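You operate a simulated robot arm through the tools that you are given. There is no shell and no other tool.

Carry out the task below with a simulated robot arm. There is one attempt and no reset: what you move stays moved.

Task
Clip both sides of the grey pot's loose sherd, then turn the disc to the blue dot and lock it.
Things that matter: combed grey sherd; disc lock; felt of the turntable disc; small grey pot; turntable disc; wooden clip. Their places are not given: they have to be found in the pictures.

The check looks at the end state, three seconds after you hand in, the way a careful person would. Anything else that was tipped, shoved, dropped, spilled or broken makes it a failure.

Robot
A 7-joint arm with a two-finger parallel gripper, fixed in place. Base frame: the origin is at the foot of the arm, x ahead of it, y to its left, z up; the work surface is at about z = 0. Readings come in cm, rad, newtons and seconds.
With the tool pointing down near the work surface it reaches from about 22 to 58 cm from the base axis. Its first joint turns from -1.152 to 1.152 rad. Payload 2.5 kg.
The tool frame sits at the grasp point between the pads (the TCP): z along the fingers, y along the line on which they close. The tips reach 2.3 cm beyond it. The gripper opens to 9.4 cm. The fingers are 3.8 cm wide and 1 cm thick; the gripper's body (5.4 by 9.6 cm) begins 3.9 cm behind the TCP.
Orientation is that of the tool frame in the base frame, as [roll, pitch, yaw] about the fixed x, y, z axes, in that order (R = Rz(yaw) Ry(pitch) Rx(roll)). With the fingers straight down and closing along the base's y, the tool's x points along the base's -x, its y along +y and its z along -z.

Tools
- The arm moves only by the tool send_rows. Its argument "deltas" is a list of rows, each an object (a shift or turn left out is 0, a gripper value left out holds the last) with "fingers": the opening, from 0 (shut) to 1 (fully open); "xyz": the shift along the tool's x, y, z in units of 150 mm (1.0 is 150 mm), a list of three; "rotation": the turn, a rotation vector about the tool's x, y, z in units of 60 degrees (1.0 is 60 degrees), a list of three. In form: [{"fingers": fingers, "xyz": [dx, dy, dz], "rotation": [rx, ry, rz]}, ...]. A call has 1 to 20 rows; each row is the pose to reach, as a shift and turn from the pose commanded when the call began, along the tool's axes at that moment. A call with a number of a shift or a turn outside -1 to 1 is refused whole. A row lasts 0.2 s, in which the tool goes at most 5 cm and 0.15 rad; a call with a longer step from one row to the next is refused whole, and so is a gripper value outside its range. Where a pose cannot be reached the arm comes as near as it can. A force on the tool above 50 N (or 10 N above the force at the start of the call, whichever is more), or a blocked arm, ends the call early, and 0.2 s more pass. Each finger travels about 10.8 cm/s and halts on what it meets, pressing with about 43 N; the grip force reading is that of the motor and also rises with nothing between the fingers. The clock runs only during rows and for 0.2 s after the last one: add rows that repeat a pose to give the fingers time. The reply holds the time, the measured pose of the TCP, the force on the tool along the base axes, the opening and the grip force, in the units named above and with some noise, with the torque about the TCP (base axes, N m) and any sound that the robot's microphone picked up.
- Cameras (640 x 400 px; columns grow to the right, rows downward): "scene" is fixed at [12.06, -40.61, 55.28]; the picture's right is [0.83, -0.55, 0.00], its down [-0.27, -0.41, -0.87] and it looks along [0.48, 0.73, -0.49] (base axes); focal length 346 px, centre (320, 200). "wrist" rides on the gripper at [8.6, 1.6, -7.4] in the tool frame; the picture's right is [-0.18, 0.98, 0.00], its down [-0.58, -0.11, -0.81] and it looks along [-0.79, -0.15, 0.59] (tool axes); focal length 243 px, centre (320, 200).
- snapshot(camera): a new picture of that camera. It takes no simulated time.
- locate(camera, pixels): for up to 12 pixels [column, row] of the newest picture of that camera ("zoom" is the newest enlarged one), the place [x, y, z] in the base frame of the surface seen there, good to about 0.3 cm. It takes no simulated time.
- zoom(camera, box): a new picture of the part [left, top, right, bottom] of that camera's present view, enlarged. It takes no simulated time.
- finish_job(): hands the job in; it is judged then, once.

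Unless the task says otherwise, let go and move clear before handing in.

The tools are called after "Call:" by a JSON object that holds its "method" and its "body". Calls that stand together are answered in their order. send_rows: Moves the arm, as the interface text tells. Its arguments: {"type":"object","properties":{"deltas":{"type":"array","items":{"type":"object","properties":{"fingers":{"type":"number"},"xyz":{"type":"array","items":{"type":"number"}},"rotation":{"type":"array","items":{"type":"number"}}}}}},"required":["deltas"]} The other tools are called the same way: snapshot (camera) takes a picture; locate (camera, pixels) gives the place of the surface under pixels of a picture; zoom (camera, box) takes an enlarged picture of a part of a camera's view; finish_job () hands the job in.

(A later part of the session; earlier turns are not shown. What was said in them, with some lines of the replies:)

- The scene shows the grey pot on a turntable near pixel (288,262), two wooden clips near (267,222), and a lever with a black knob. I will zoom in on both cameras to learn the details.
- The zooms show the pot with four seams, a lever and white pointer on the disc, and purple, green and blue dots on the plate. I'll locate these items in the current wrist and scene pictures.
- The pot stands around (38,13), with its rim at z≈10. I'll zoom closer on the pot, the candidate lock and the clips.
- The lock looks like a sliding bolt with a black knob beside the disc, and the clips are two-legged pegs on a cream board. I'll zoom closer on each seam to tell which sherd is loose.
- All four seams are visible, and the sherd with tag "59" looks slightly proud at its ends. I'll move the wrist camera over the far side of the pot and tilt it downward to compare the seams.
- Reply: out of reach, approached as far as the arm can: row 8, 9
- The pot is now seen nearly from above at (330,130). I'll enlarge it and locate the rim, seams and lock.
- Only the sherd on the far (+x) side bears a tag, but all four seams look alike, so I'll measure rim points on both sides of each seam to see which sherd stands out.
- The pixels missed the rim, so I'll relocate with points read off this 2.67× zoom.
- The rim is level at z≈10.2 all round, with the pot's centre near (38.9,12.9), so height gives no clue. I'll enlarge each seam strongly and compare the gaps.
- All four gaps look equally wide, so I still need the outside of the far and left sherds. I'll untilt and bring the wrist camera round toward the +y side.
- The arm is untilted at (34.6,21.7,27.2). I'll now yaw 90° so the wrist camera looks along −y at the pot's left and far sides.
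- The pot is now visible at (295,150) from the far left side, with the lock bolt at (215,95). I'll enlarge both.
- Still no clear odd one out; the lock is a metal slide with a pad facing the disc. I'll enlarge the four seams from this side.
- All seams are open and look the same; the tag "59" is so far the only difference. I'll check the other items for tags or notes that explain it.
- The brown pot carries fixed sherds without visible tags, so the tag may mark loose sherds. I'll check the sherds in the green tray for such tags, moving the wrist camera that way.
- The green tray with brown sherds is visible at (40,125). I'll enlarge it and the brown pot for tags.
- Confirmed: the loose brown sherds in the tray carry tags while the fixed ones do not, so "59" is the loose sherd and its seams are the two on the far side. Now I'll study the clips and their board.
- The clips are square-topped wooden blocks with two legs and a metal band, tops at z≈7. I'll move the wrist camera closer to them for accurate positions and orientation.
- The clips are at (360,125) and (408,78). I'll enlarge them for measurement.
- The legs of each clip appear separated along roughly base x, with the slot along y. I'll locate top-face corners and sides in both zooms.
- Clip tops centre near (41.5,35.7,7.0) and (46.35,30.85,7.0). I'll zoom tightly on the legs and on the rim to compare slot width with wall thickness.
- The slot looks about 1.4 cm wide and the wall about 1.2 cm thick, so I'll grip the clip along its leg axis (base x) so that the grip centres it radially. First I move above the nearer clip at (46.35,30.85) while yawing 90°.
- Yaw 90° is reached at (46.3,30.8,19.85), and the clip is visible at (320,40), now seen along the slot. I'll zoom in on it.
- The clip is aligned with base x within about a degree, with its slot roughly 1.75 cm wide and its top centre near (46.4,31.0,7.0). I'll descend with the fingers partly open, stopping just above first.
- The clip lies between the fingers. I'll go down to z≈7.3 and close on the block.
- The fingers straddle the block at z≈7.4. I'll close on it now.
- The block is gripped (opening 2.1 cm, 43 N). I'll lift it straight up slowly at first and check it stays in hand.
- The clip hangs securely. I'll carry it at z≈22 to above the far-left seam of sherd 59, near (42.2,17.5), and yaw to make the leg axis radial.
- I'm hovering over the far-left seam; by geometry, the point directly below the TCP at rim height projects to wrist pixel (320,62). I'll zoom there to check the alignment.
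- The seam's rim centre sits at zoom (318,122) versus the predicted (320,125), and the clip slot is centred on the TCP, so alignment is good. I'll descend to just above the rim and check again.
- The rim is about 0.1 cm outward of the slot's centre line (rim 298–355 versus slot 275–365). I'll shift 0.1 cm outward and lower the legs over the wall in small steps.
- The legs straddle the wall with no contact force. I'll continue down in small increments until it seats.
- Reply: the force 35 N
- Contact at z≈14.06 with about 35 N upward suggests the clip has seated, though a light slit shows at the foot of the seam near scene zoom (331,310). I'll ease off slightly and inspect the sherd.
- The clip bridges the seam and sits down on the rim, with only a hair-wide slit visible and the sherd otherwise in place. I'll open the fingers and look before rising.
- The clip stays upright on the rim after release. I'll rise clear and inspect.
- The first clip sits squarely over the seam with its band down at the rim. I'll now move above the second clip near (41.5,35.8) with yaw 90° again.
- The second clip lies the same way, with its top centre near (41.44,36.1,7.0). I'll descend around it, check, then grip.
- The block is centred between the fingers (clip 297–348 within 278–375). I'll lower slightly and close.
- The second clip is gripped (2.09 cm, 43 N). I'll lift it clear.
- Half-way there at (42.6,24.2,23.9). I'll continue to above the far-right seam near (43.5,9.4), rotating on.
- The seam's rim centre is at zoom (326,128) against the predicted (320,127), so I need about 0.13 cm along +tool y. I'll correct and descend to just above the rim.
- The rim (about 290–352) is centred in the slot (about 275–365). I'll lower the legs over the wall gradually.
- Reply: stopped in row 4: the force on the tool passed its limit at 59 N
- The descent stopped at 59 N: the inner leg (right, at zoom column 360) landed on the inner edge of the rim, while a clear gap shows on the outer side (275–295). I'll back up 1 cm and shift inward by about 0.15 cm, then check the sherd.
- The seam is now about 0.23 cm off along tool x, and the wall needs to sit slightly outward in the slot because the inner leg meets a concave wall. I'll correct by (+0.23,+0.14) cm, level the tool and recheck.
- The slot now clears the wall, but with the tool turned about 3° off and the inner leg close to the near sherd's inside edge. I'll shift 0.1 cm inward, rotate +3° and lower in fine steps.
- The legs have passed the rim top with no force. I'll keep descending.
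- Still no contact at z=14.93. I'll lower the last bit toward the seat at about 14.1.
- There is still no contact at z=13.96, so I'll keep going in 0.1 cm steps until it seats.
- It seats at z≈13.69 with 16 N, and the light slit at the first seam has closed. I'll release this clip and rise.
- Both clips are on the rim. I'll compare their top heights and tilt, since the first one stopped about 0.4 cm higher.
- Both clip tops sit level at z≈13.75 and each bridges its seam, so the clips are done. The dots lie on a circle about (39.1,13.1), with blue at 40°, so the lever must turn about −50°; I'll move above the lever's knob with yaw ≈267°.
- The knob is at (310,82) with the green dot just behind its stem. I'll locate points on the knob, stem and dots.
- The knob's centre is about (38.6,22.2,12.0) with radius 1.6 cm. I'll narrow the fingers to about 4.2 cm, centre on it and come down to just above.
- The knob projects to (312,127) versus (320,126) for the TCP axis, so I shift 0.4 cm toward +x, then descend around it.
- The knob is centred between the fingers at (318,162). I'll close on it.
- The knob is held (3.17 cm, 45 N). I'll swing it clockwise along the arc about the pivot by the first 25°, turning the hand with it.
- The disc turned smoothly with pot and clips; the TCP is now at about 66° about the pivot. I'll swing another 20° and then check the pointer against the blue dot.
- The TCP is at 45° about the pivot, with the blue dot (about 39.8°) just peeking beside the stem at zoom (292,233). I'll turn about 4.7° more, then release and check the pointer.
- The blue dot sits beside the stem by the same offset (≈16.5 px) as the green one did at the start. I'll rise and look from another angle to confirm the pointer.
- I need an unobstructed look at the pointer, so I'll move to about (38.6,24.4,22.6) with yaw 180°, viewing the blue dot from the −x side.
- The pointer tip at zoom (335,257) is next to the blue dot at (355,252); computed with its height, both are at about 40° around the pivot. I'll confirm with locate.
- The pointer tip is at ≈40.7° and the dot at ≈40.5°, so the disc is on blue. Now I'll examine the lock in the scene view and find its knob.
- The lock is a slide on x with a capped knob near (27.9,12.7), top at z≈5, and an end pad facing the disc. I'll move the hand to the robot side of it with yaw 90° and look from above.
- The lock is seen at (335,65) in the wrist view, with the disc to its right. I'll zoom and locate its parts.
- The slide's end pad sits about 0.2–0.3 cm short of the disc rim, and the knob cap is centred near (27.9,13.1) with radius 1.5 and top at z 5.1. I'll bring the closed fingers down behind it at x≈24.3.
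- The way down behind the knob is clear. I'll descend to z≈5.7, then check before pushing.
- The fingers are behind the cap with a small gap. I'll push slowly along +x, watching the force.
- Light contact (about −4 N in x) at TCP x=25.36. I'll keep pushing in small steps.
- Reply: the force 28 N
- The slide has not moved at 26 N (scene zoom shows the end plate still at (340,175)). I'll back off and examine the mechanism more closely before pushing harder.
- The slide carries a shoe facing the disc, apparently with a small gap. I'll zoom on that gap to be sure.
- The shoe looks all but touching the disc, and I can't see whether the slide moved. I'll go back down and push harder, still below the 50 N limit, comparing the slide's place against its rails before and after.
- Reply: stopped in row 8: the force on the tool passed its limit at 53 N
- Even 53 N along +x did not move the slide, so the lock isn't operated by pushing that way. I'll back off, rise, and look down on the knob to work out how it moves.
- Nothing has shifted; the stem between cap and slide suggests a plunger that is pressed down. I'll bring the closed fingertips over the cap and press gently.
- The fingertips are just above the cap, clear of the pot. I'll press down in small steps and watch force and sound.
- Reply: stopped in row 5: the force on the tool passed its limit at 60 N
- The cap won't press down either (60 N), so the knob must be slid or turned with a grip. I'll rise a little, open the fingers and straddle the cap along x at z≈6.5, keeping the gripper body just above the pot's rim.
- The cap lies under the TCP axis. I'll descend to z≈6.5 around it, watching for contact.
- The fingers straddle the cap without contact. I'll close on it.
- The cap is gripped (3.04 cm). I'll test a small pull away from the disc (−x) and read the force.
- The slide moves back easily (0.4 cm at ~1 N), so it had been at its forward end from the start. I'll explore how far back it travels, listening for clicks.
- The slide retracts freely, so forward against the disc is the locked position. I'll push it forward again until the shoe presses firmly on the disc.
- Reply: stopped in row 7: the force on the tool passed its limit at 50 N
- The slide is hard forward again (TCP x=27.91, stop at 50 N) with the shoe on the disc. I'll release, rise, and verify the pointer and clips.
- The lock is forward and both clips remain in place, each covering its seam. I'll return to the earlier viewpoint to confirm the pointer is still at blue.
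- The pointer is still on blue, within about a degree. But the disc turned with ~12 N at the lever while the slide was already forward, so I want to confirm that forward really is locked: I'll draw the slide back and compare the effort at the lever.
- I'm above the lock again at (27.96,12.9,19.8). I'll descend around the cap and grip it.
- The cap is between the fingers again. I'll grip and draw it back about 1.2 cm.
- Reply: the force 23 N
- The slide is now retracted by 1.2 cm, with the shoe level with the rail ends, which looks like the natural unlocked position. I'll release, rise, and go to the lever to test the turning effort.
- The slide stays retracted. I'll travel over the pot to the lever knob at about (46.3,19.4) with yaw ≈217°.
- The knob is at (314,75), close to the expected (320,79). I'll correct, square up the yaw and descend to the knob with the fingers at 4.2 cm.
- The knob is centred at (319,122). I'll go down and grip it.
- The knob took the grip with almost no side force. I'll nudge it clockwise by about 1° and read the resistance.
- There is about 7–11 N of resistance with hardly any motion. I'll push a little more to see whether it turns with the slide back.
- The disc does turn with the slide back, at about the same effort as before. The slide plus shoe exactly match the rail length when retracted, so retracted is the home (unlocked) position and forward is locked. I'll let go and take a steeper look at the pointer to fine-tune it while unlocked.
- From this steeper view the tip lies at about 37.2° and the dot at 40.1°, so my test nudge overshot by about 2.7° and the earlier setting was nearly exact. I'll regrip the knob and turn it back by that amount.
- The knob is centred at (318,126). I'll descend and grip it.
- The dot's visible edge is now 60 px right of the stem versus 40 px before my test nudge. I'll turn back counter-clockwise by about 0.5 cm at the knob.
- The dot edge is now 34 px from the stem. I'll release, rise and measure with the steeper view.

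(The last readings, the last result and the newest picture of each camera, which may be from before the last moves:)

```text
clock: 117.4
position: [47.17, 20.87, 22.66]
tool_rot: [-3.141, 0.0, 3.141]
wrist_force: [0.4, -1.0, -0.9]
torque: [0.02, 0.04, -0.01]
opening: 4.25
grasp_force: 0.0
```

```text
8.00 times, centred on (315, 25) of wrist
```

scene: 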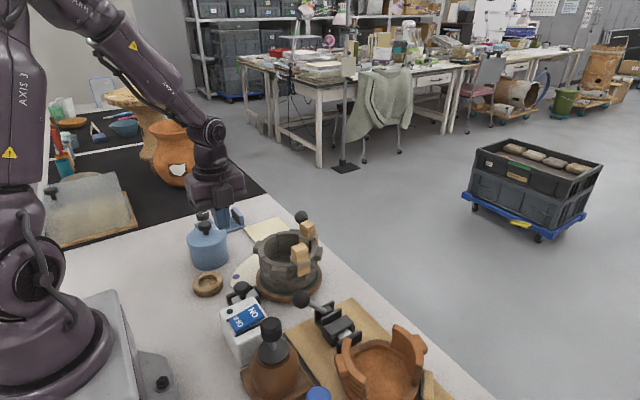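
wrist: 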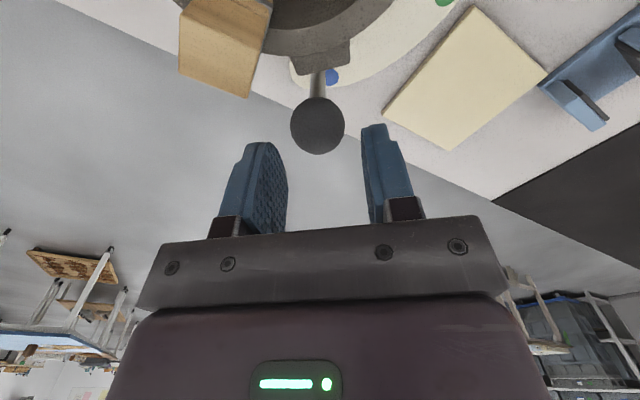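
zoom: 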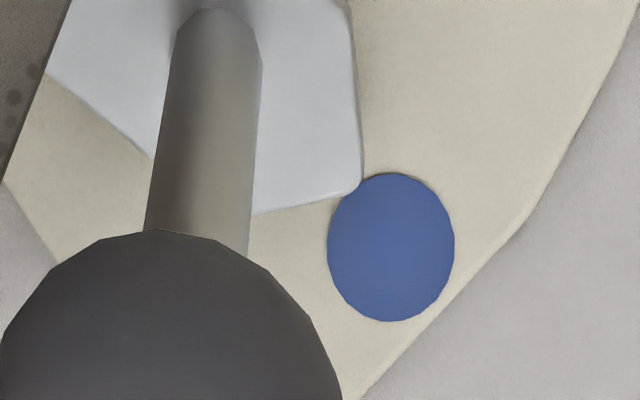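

The steeper view now puts the tip at about 42.8°, roughly 2.7° too far the other way. I'll regrip and turn back clockwise by half of that last motion.

Call:
{"method": "send_rows", "body": {"deltas": [{"xyz": [0.015, -0.03, 0], "rotation": [0, 0, -0.13]}, {"xyz": [0.03, -0.06, 0], "rotation": [0, 0, -0.26]}, {"xyz": [0.045, -0.09, 0], "rotation": [0, 0, -0.39]}, {"xyz": [0.065, -0.11, 0.1], "rotation": [0, 0, -0.52]}, {"xyz": [0.065, -0.11, 0.25], "rotation": [0, 0, -0.65]}, {"xyz": [0.065, -0.11, 0.4], "rotation": [0, 0, -0.702]}, {"xyz": [0.065, -0.11, 0.43], "rotation": [0, 0, -0.702]}, {"xyz": [0.065, -0.11, 0.43], "rotation": [0, 0, -0.702]}]}}

Call:
{"method": "snapshot", "body": {"camera": "wrist"}}

```text
clock: 119.2
position: [46.38, 19.19, 16.15]
tool_rot: [-3.141, 0.0, -2.405]
wrist_force: [1.2, -0.2, -0.1]
torque: [0.0, 0.02, 0.0]
opening: 4.21
grasp_force: 0.0
```

```text
taken
```

wrist: 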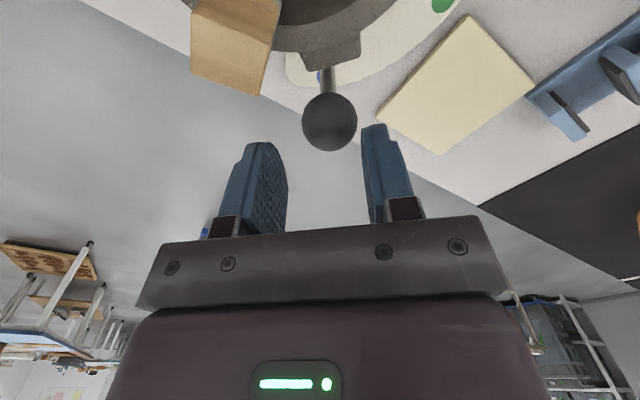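

The knob sits 0.57 cm to the counter-clockwise side of the hand, so it had sprung on as I released under load. I'll set the hand where the knob should be (0.44 cm back), close to bring it there, then unload the side force before opening.

Call:
{"method": "send_rows", "body": {"deltas": [{"xyz": [0, 0.009, 0.0], "fingers": 0.5}, {"xyz": [0, 0.009, 0.05]}, {"xyz": [0, 0.009, 0.1]}, {"xyz": [0, 0.009, 0.15]}, {"xyz": [0, 0.009, 0.197]}, {"xyz": [0, 0.009, 0.197]}]}}

Call:
{"method": "zoom", "body": {"camera": "wrist", "box": [220, 60, 420, 220]}}

```text
clock: 120.6
position: [46.29, 19.26, 13.26]
tool_rot: [3.142, 0.0, -2.407]
wrist_force: [0.6, -0.5, 0.0]
torque: [0.02, -0.04, 0.0]
opening: 4.71
grasp_force: 0.1
```

```text
2.50 times, centred on (320, 140) of wrist
```

zoom: 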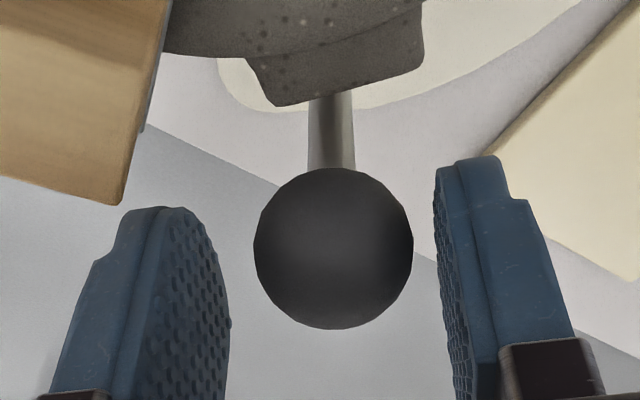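

The knob is 0.26 cm off the hand's centre; I want 0.44 cm of correction, so I shift another 0.18 cm and close.

Call:
{"method": "send_rows", "body": {"deltas": [{"xyz": [0, -0.012, 0]}, {"xyz": [0, -0.012, 0]}, {"xyz": [0, -0.012, 0], "fingers": 0.42}, {"xyz": [0, -0.012, 0], "fingers": 0.36}, {"xyz": [0, -0.012, 0], "fingers": 0.3}, {"xyz": [0, -0.012, 0], "fingers": 0.25}, {"xyz": [0, -0.012, 0], "fingers": 0.25}]}}

Call:
{"method": "zoom", "body": {"camera": "wrist", "box": [220, 20, 420, 160]}}

```text
clock: 122.2
position: [46.3, 19.11, 13.33]
tool_rot: [-3.141, 0.0, -2.407]
wrist_force: [1.5, -0.2, -2.0]
torque: [-0.01, -0.06, 0.14]
opening: 3.12
grasp_force: 45.4
```

```text
2.86 times, centred on (320, 90) of wrist
```

zoom: 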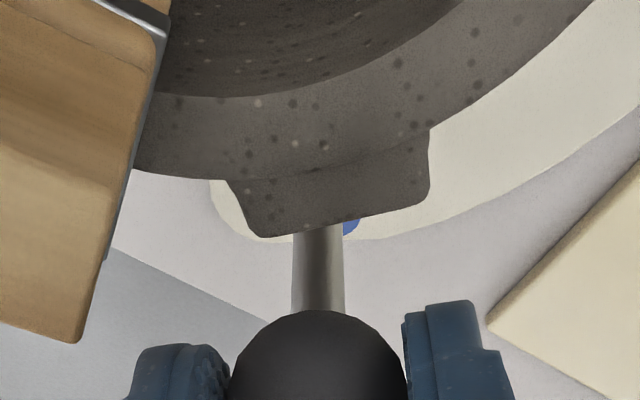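

The knob moved with the closing fingers and the side force is now ~1.5 N. I'll open, rise, and re-measure.

Call:
{"method": "send_rows", "body": {"deltas": [{"fingers": 0.38}, {"fingers": 0.45}, {"fingers": 0.45}, {"xyz": [0, 0, -0.1]}, {"xyz": [0, 0, -0.3]}, {"xyz": [0, 0, -0.5]}, {"xyz": [0, 0, -0.63]}, {"xyz": [0, 0, -0.63]}]}}

Call:
{"method": "send_rows", "body": {"deltas": [{"xyz": [-0.03, -0.02, 0], "rotation": [0, 0, 0.125]}, {"xyz": [-0.06, -0.01, 0], "rotation": [0, 0, 0.25]}, {"xyz": [-0.1, 0.02, 0], "rotation": [0, 0, 0.375]}, {"xyz": [-0.13, 0.03, 0], "rotation": [0, 0, 0.5]}, {"xyz": [-0.13, 0.03, 0], "rotation": [0, 0, 0.625]}, {"xyz": [-0.13, 0.03, 0], "rotation": [0, 0, 0.702]}, {"xyz": [-0.13, 0.03, 0], "rotation": [0, 0, 0.702]}, {"xyz": [-0.13, 0.03, 0], "rotation": [0, 0, 0.702]}]}}

Call:
{"method": "zoom", "body": {"camera": "wrist", "box": [280, 0, 350, 50]}}

```text
clock: 124.0
position: [46.34, 19.17, 22.76]
tool_rot: [3.141, 0.0, -2.408]
wrist_force: [0.1, 0.7, 0.3]
torque: [0.01, 0.01, 0.0]
opening: 4.25
grasp_force: 0.0
```

```text
clock: 125.8
position: [47.46, 20.75, 22.73]
tool_rot: [-3.141, 0.0, 3.14]
wrist_force: [0.5, 0.2, -0.6]
torque: [0.0, 0.01, -0.03]
opening: 4.23
grasp_force: 0.1
```

```text
8.00 times, centred on (315, 25) of wrist
```

zoom: 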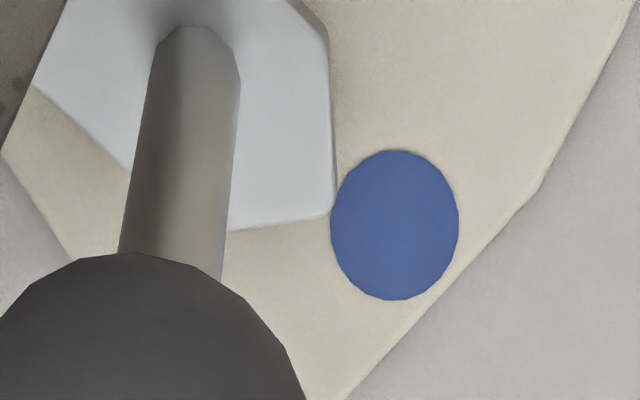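

The pointer tip is now at 39.4° and the dot at 39.7°: aligned. Now I'll return to the lock with fingers shut to push the slide forward from behind.

Call:
{"method": "send_rows", "body": {"deltas": [{"xyz": [0.108, -0.033, 0], "rotation": [0, 0, 0.125], "fingers": 0.2}, {"xyz": [0.217, -0.067, 0], "rotation": [0, 0, 0.25], "fingers": 0.0}, {"xyz": [0.325, -0.1, 0], "rotation": [0, 0, 0.375]}, {"xyz": [0.433, -0.133, 0], "rotation": [0, 0, 0.5]}, {"xyz": [0.542, -0.167, 0], "rotation": [0, 0, 0.625]}, {"xyz": [0.65, -0.2, 0], "rotation": [0, 0, 0.75]}, {"xyz": [0.758, -0.233, 0], "rotation": [0, 0, 0.875]}, {"xyz": [0.867, -0.267, 0], "rotation": [0, 0, 1.0]}]}}

Call:
{"method": "send_rows", "body": {"deltas": [{"xyz": [0.03, -0.13, 0], "rotation": [0, 0, 0.1]}, {"xyz": [0.06, -0.26, 0], "rotation": [0, 0, 0.2]}, {"xyz": [0.09, -0.4, 0], "rotation": [0, 0, 0.3]}, {"xyz": [0.12, -0.53, 0], "rotation": [0, 0, 0.4]}, {"xyz": [0.145, -0.66, 0], "rotation": [0, 0, 0.5]}, {"xyz": [0.166, -0.775, 0], "rotation": [0, 0, 0.5]}, {"xyz": [0.166, -0.775, 0], "rotation": [0, 0, 0.5]}]}}

Call:
{"method": "snapshot", "body": {"camera": "wrist"}}

```text
clock: 127.6
position: [34.33, 16.8, 22.81]
tool_rot: [3.141, -0.001, 2.093]
wrist_force: [-0.3, 0.0, 0.1]
torque: [0.01, 0.0, 0.0]
opening: 0.01
grasp_force: 42.3
```

```text
clock: 129.2
position: [23.12, 13.22, 22.59]
tool_rot: [-3.141, 0.001, 1.57]
wrist_force: [0.1, 0.4, -0.6]
torque: [-0.01, -0.02, 0.0]
opening: 0.01
grasp_force: 42.6
```

```text
taken
```

wrist: 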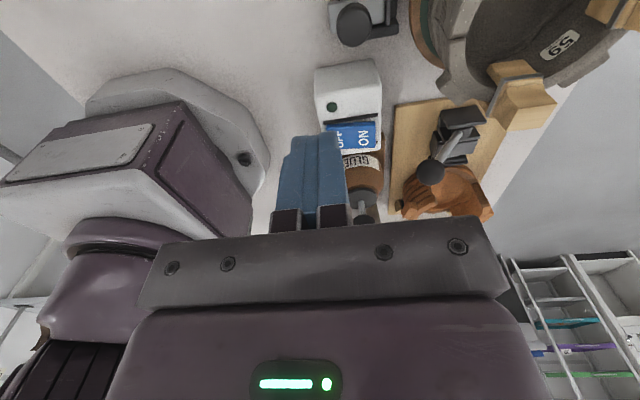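

I'm above the spot behind the lock. I'll check the height of the robot's base foot near there before lowering.

Call:
{"method": "locate", "body": {"camera": "wrist", "pixels": [[243, 158], [262, 170], [255, 190], [270, 150], [355, 25], [240, 130]]}}

Call:
{"method": "send_rows", "body": {"deltas": [{"xyz": [0, 0, 0.2]}, {"xyz": [0, 0, 0.4]}, {"xyz": [0, 0, 0.6]}, {"xyz": [0, 0, 0.8]}, {"xyz": [0, 0, 0.8]}]}}

Call:
{"method": "snapshot", "body": {"camera": "wrist"}}

```text
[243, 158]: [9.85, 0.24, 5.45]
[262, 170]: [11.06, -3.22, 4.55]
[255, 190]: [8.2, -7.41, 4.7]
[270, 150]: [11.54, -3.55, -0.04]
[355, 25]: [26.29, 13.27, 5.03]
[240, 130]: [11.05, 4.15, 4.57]
```

```text
clock: 130.4
position: [22.98, 13.13, 10.67]
tool_rot: [-3.141, -0.002, 1.571]
wrist_force: [0.2, -0.1, -0.4]
torque: [-0.02, 0.01, 0.02]
opening: 0.03
grasp_force: 41.5
```

```text
taken
```

wrist: 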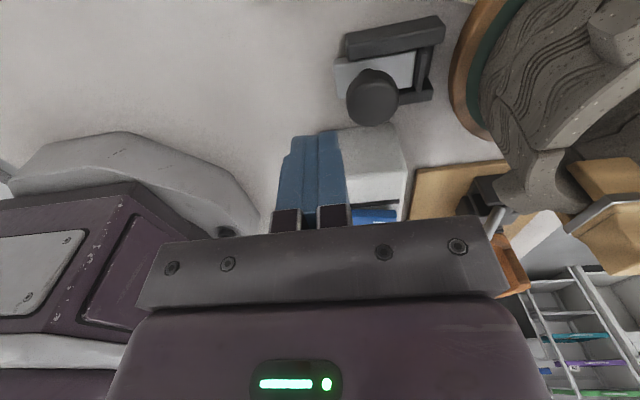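

The base foot is well away (x≈10). I'll descend to z≈5.8 and push the slide forward.

Call:
{"method": "send_rows", "body": {"deltas": [{"xyz": [0, 0, 0.12]}, {"xyz": [0, 0, 0.24]}, {"xyz": [0, 0, 0.325]}, {"xyz": [0, 0, 0.325]}]}}

Call:
{"method": "send_rows", "body": {"deltas": [{"xyz": [0, 0.03, 0]}, {"xyz": [0, 0.06, 0]}, {"xyz": [0, 0.09, 0]}, {"xyz": [0, 0.11, 0]}, {"xyz": [0, 0.13, 0]}, {"xyz": [0, 0.145, 0]}, {"xyz": [0, 0.157, 0]}, {"xyz": [0, 0.165, 0]}, {"xyz": [0, 0.172, 0]}, {"xyz": [0, 0.178, 0]}, {"xyz": [0, 0.178, 0]}]}}

Call:
{"method": "zoom", "body": {"camera": "wrist", "box": [290, 40, 470, 190]}}

Call:
{"method": "zoom", "body": {"camera": "scene", "box": [225, 275, 273, 305]}}

```text
clock: 131.4
position: [23.16, 13.14, 5.78]
tool_rot: [3.14, 0.0, 1.572]
wrist_force: [0.8, 0.1, 0.5]
torque: [0.04, 0.01, 0.02]
opening: 0.01
grasp_force: 42.4
```

```text
clock: 133.8
position: [25.37, 13.23, 5.7]
tool_rot: [-3.131, -0.001, 1.574]
wrist_force: [-26.1, 8.8, -3.8]
torque: [0.16, 0.54, 0.01]
opening: 0.0
grasp_force: 41.5
```

```text
2.67 times, centred on (380, 115) of wrist
```

zoom: 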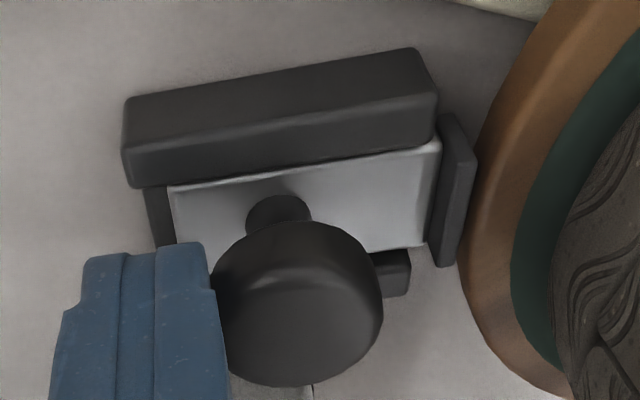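

```text
13.33 times, centred on (249, 290) of scene
```

zoom: 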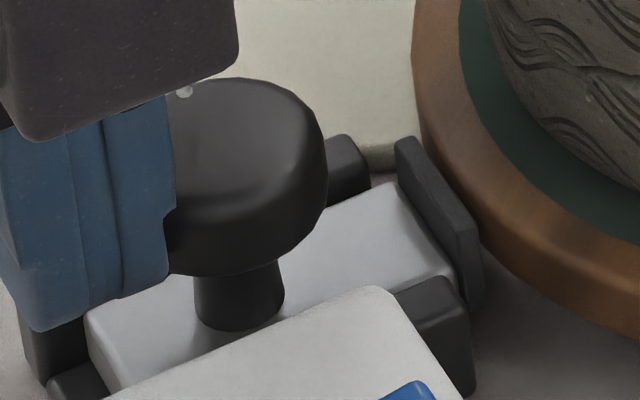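

The slide is fully forward again with the shoe on the disc at 26 N. I'll back off, rise clear and do a final check.

Call:
{"method": "send_rows", "body": {"deltas": [{"xyz": [0, -0.03, 0]}, {"xyz": [0, -0.07, 0]}, {"xyz": [0, -0.07, -0.15]}, {"xyz": [0, -0.07, -0.4]}, {"xyz": [0, -0.07, -0.7]}, {"xyz": [0, -0.07, -0.98]}, {"xyz": [0, -0.07, -0.98]}]}}

Call:
{"method": "snapshot", "body": {"camera": "scene"}}

Call:
{"method": "zoom", "body": {"camera": "scene", "box": [220, 205, 340, 310]}}

Call:
{"method": "zoom", "body": {"camera": "wrist", "box": [300, 0, 520, 130]}}

```text
clock: 135.4
position: [24.71, 13.11, 20.42]
tool_rot: [3.14, 0.001, 1.568]
wrist_force: [0.2, 0.5, 0.6]
torque: [0.0, 0.01, 0.0]
opening: 0.02
grasp_force: 42.1
```

```text
taken
```

scene: 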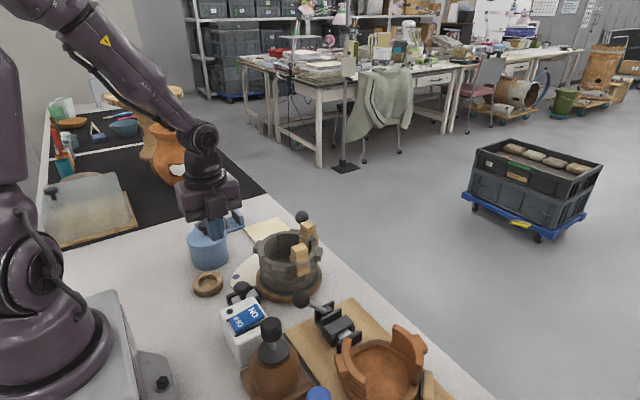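

```text
3.81 times, centred on (280, 258) of scene
```

zoom: 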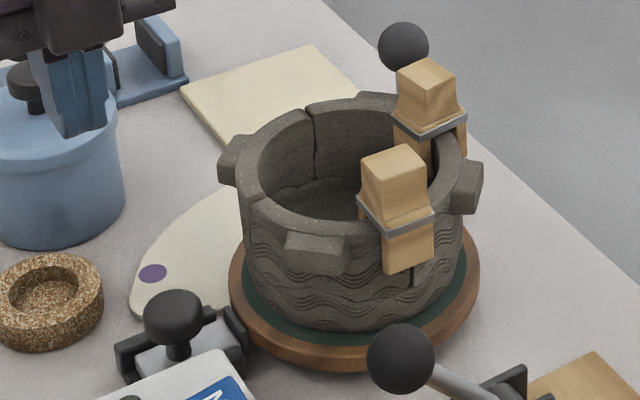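

```text
2.91 times, centred on (410, 65) of wrist
```

zoom: 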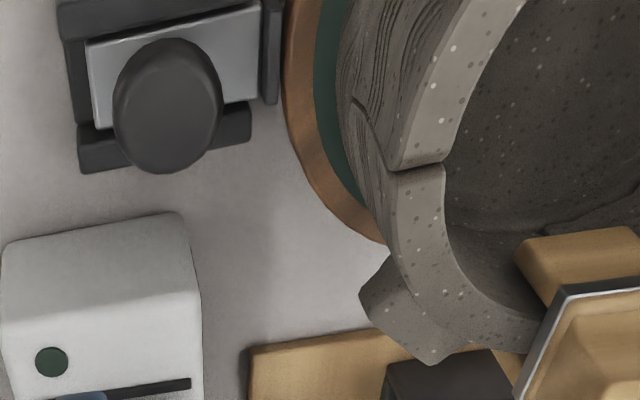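

Everything stands as it should: both clips on, lock forward, nothing else disturbed. One last steep look at the pointer after locking.

Call:
{"method": "send_rows", "body": {"deltas": [{"xyz": [0.03, 0.1, -0.1], "rotation": [0, 0, -0.125]}, {"xyz": [0.06, 0.22, -0.15], "rotation": [0, 0, -0.25]}, {"xyz": [0.1, 0.34, -0.15], "rotation": [0, 0, -0.375]}, {"xyz": [0.14, 0.46, -0.15], "rotation": [0, 0, -0.5]}, {"xyz": [0.18, 0.58, -0.15], "rotation": [0, 0, -0.625]}, {"xyz": [0.22, 0.7, -0.15], "rotation": [0, 0, -0.75]}, {"xyz": [0.26, 0.82, -0.15], "rotation": [0, 0, -0.875]}, {"xyz": [0.3, 0.94, -0.15], "rotation": [0, 0, -1.0]}]}}

Call:
{"method": "send_rows", "body": {"deltas": [{"xyz": [-0.08, 0.13, 0], "rotation": [0, 0, -0.125]}, {"xyz": [-0.16, 0.26, 0], "rotation": [0, 0, -0.25]}, {"xyz": [-0.24, 0.38, 0], "rotation": [0, 0, -0.375]}, {"xyz": [-0.28, 0.45, 0], "rotation": [0, 0, -0.5]}, {"xyz": [-0.28, 0.45, 0], "rotation": [0, 0, -0.5]}]}}

Call:
{"method": "snapshot", "body": {"camera": "wrist"}}

```text
clock: 137.2
position: [38.95, 17.52, 22.82]
tool_rot: [-3.141, -0.001, 2.62]
wrist_force: [-0.2, -0.8, -0.9]
torque: [-0.01, 0.01, 0.02]
opening: 0.0
grasp_force: 42.4
```

```text
clock: 138.4
position: [45.94, 21.46, 22.86]
tool_rot: [-3.14, 0.0, -3.139]
wrist_force: [-0.6, 0.2, -0.5]
torque: [0.01, -0.01, 0.03]
opening: 0.0
grasp_force: 42.5
```

```text
taken
```

wrist: 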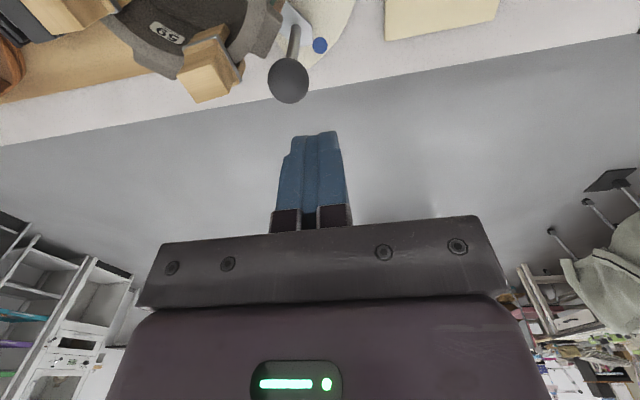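

Call:
{"method": "zoom", "body": {"camera": "wrist", "box": [275, 15, 345, 65]}}

Call:
{"method": "zoom", "body": {"camera": "wrist", "box": [60, 0, 300, 110]}}

```text
8.00 times, centred on (310, 40) of wrist
```

zoom: 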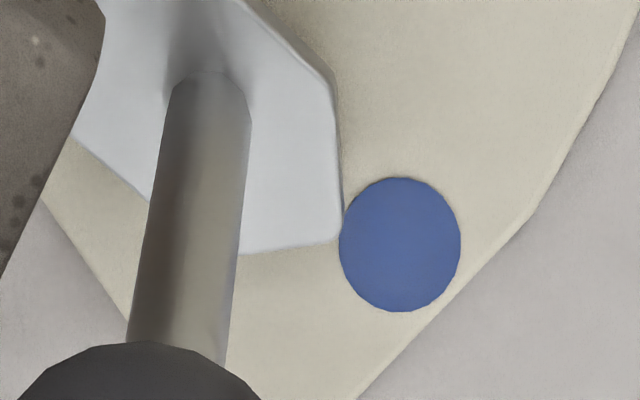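

```text
2.67 times, centred on (180, 55) of wrist
```

zoom: 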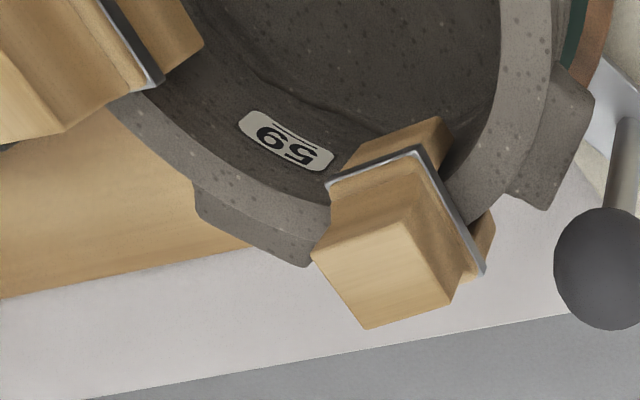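

After locking, the pointer tip (≈39.1°) still matches the blue dot (≈39.3°), both clips sit on the seams of sherd 59, the lock is forward, and the arm is clear. I'm handing in the job.

Call:
{"method": "finish_job", "body": {}}

```text
The job is handed in.
```

I clipped both sides of the loose sherd, turned the disc to the blue dot, pushed the lock forward and handed the job in. The one thing I could not confirm is how firmly the lock holds the disc.

- **Sherd and clips:** I took the sherd tagged "59" as the loose one. The unattached brown sherds in the tray carry tags, and the fixed brown ones show none. A wooden clip sits down on the rim over each of its two seams.
- **Disc:** after locking, the pointer is about 0.3° from the blue dot, measured from the last wrist picture.
- **Lock:** I judged forward to be the locked position. The shoe meets the disc there and stops hard. Drawn back, it clears the disc and sits within its rails.
    - The slide was already forward at the start, and the first turn to blue went through like that. Drawing the slide back made little difference to how hard the disc was to turn.
    - I drew it back, set the disc finally, then pushed it forward again until it stopped.

The first try at the second clip stopped at 59 N on the rim. While finding out how the lock works, pushes on its knob also went over the 50 N limit. Neither left any damage I could see, and nothing else looks tipped or shoved. The arm is clear of the table.
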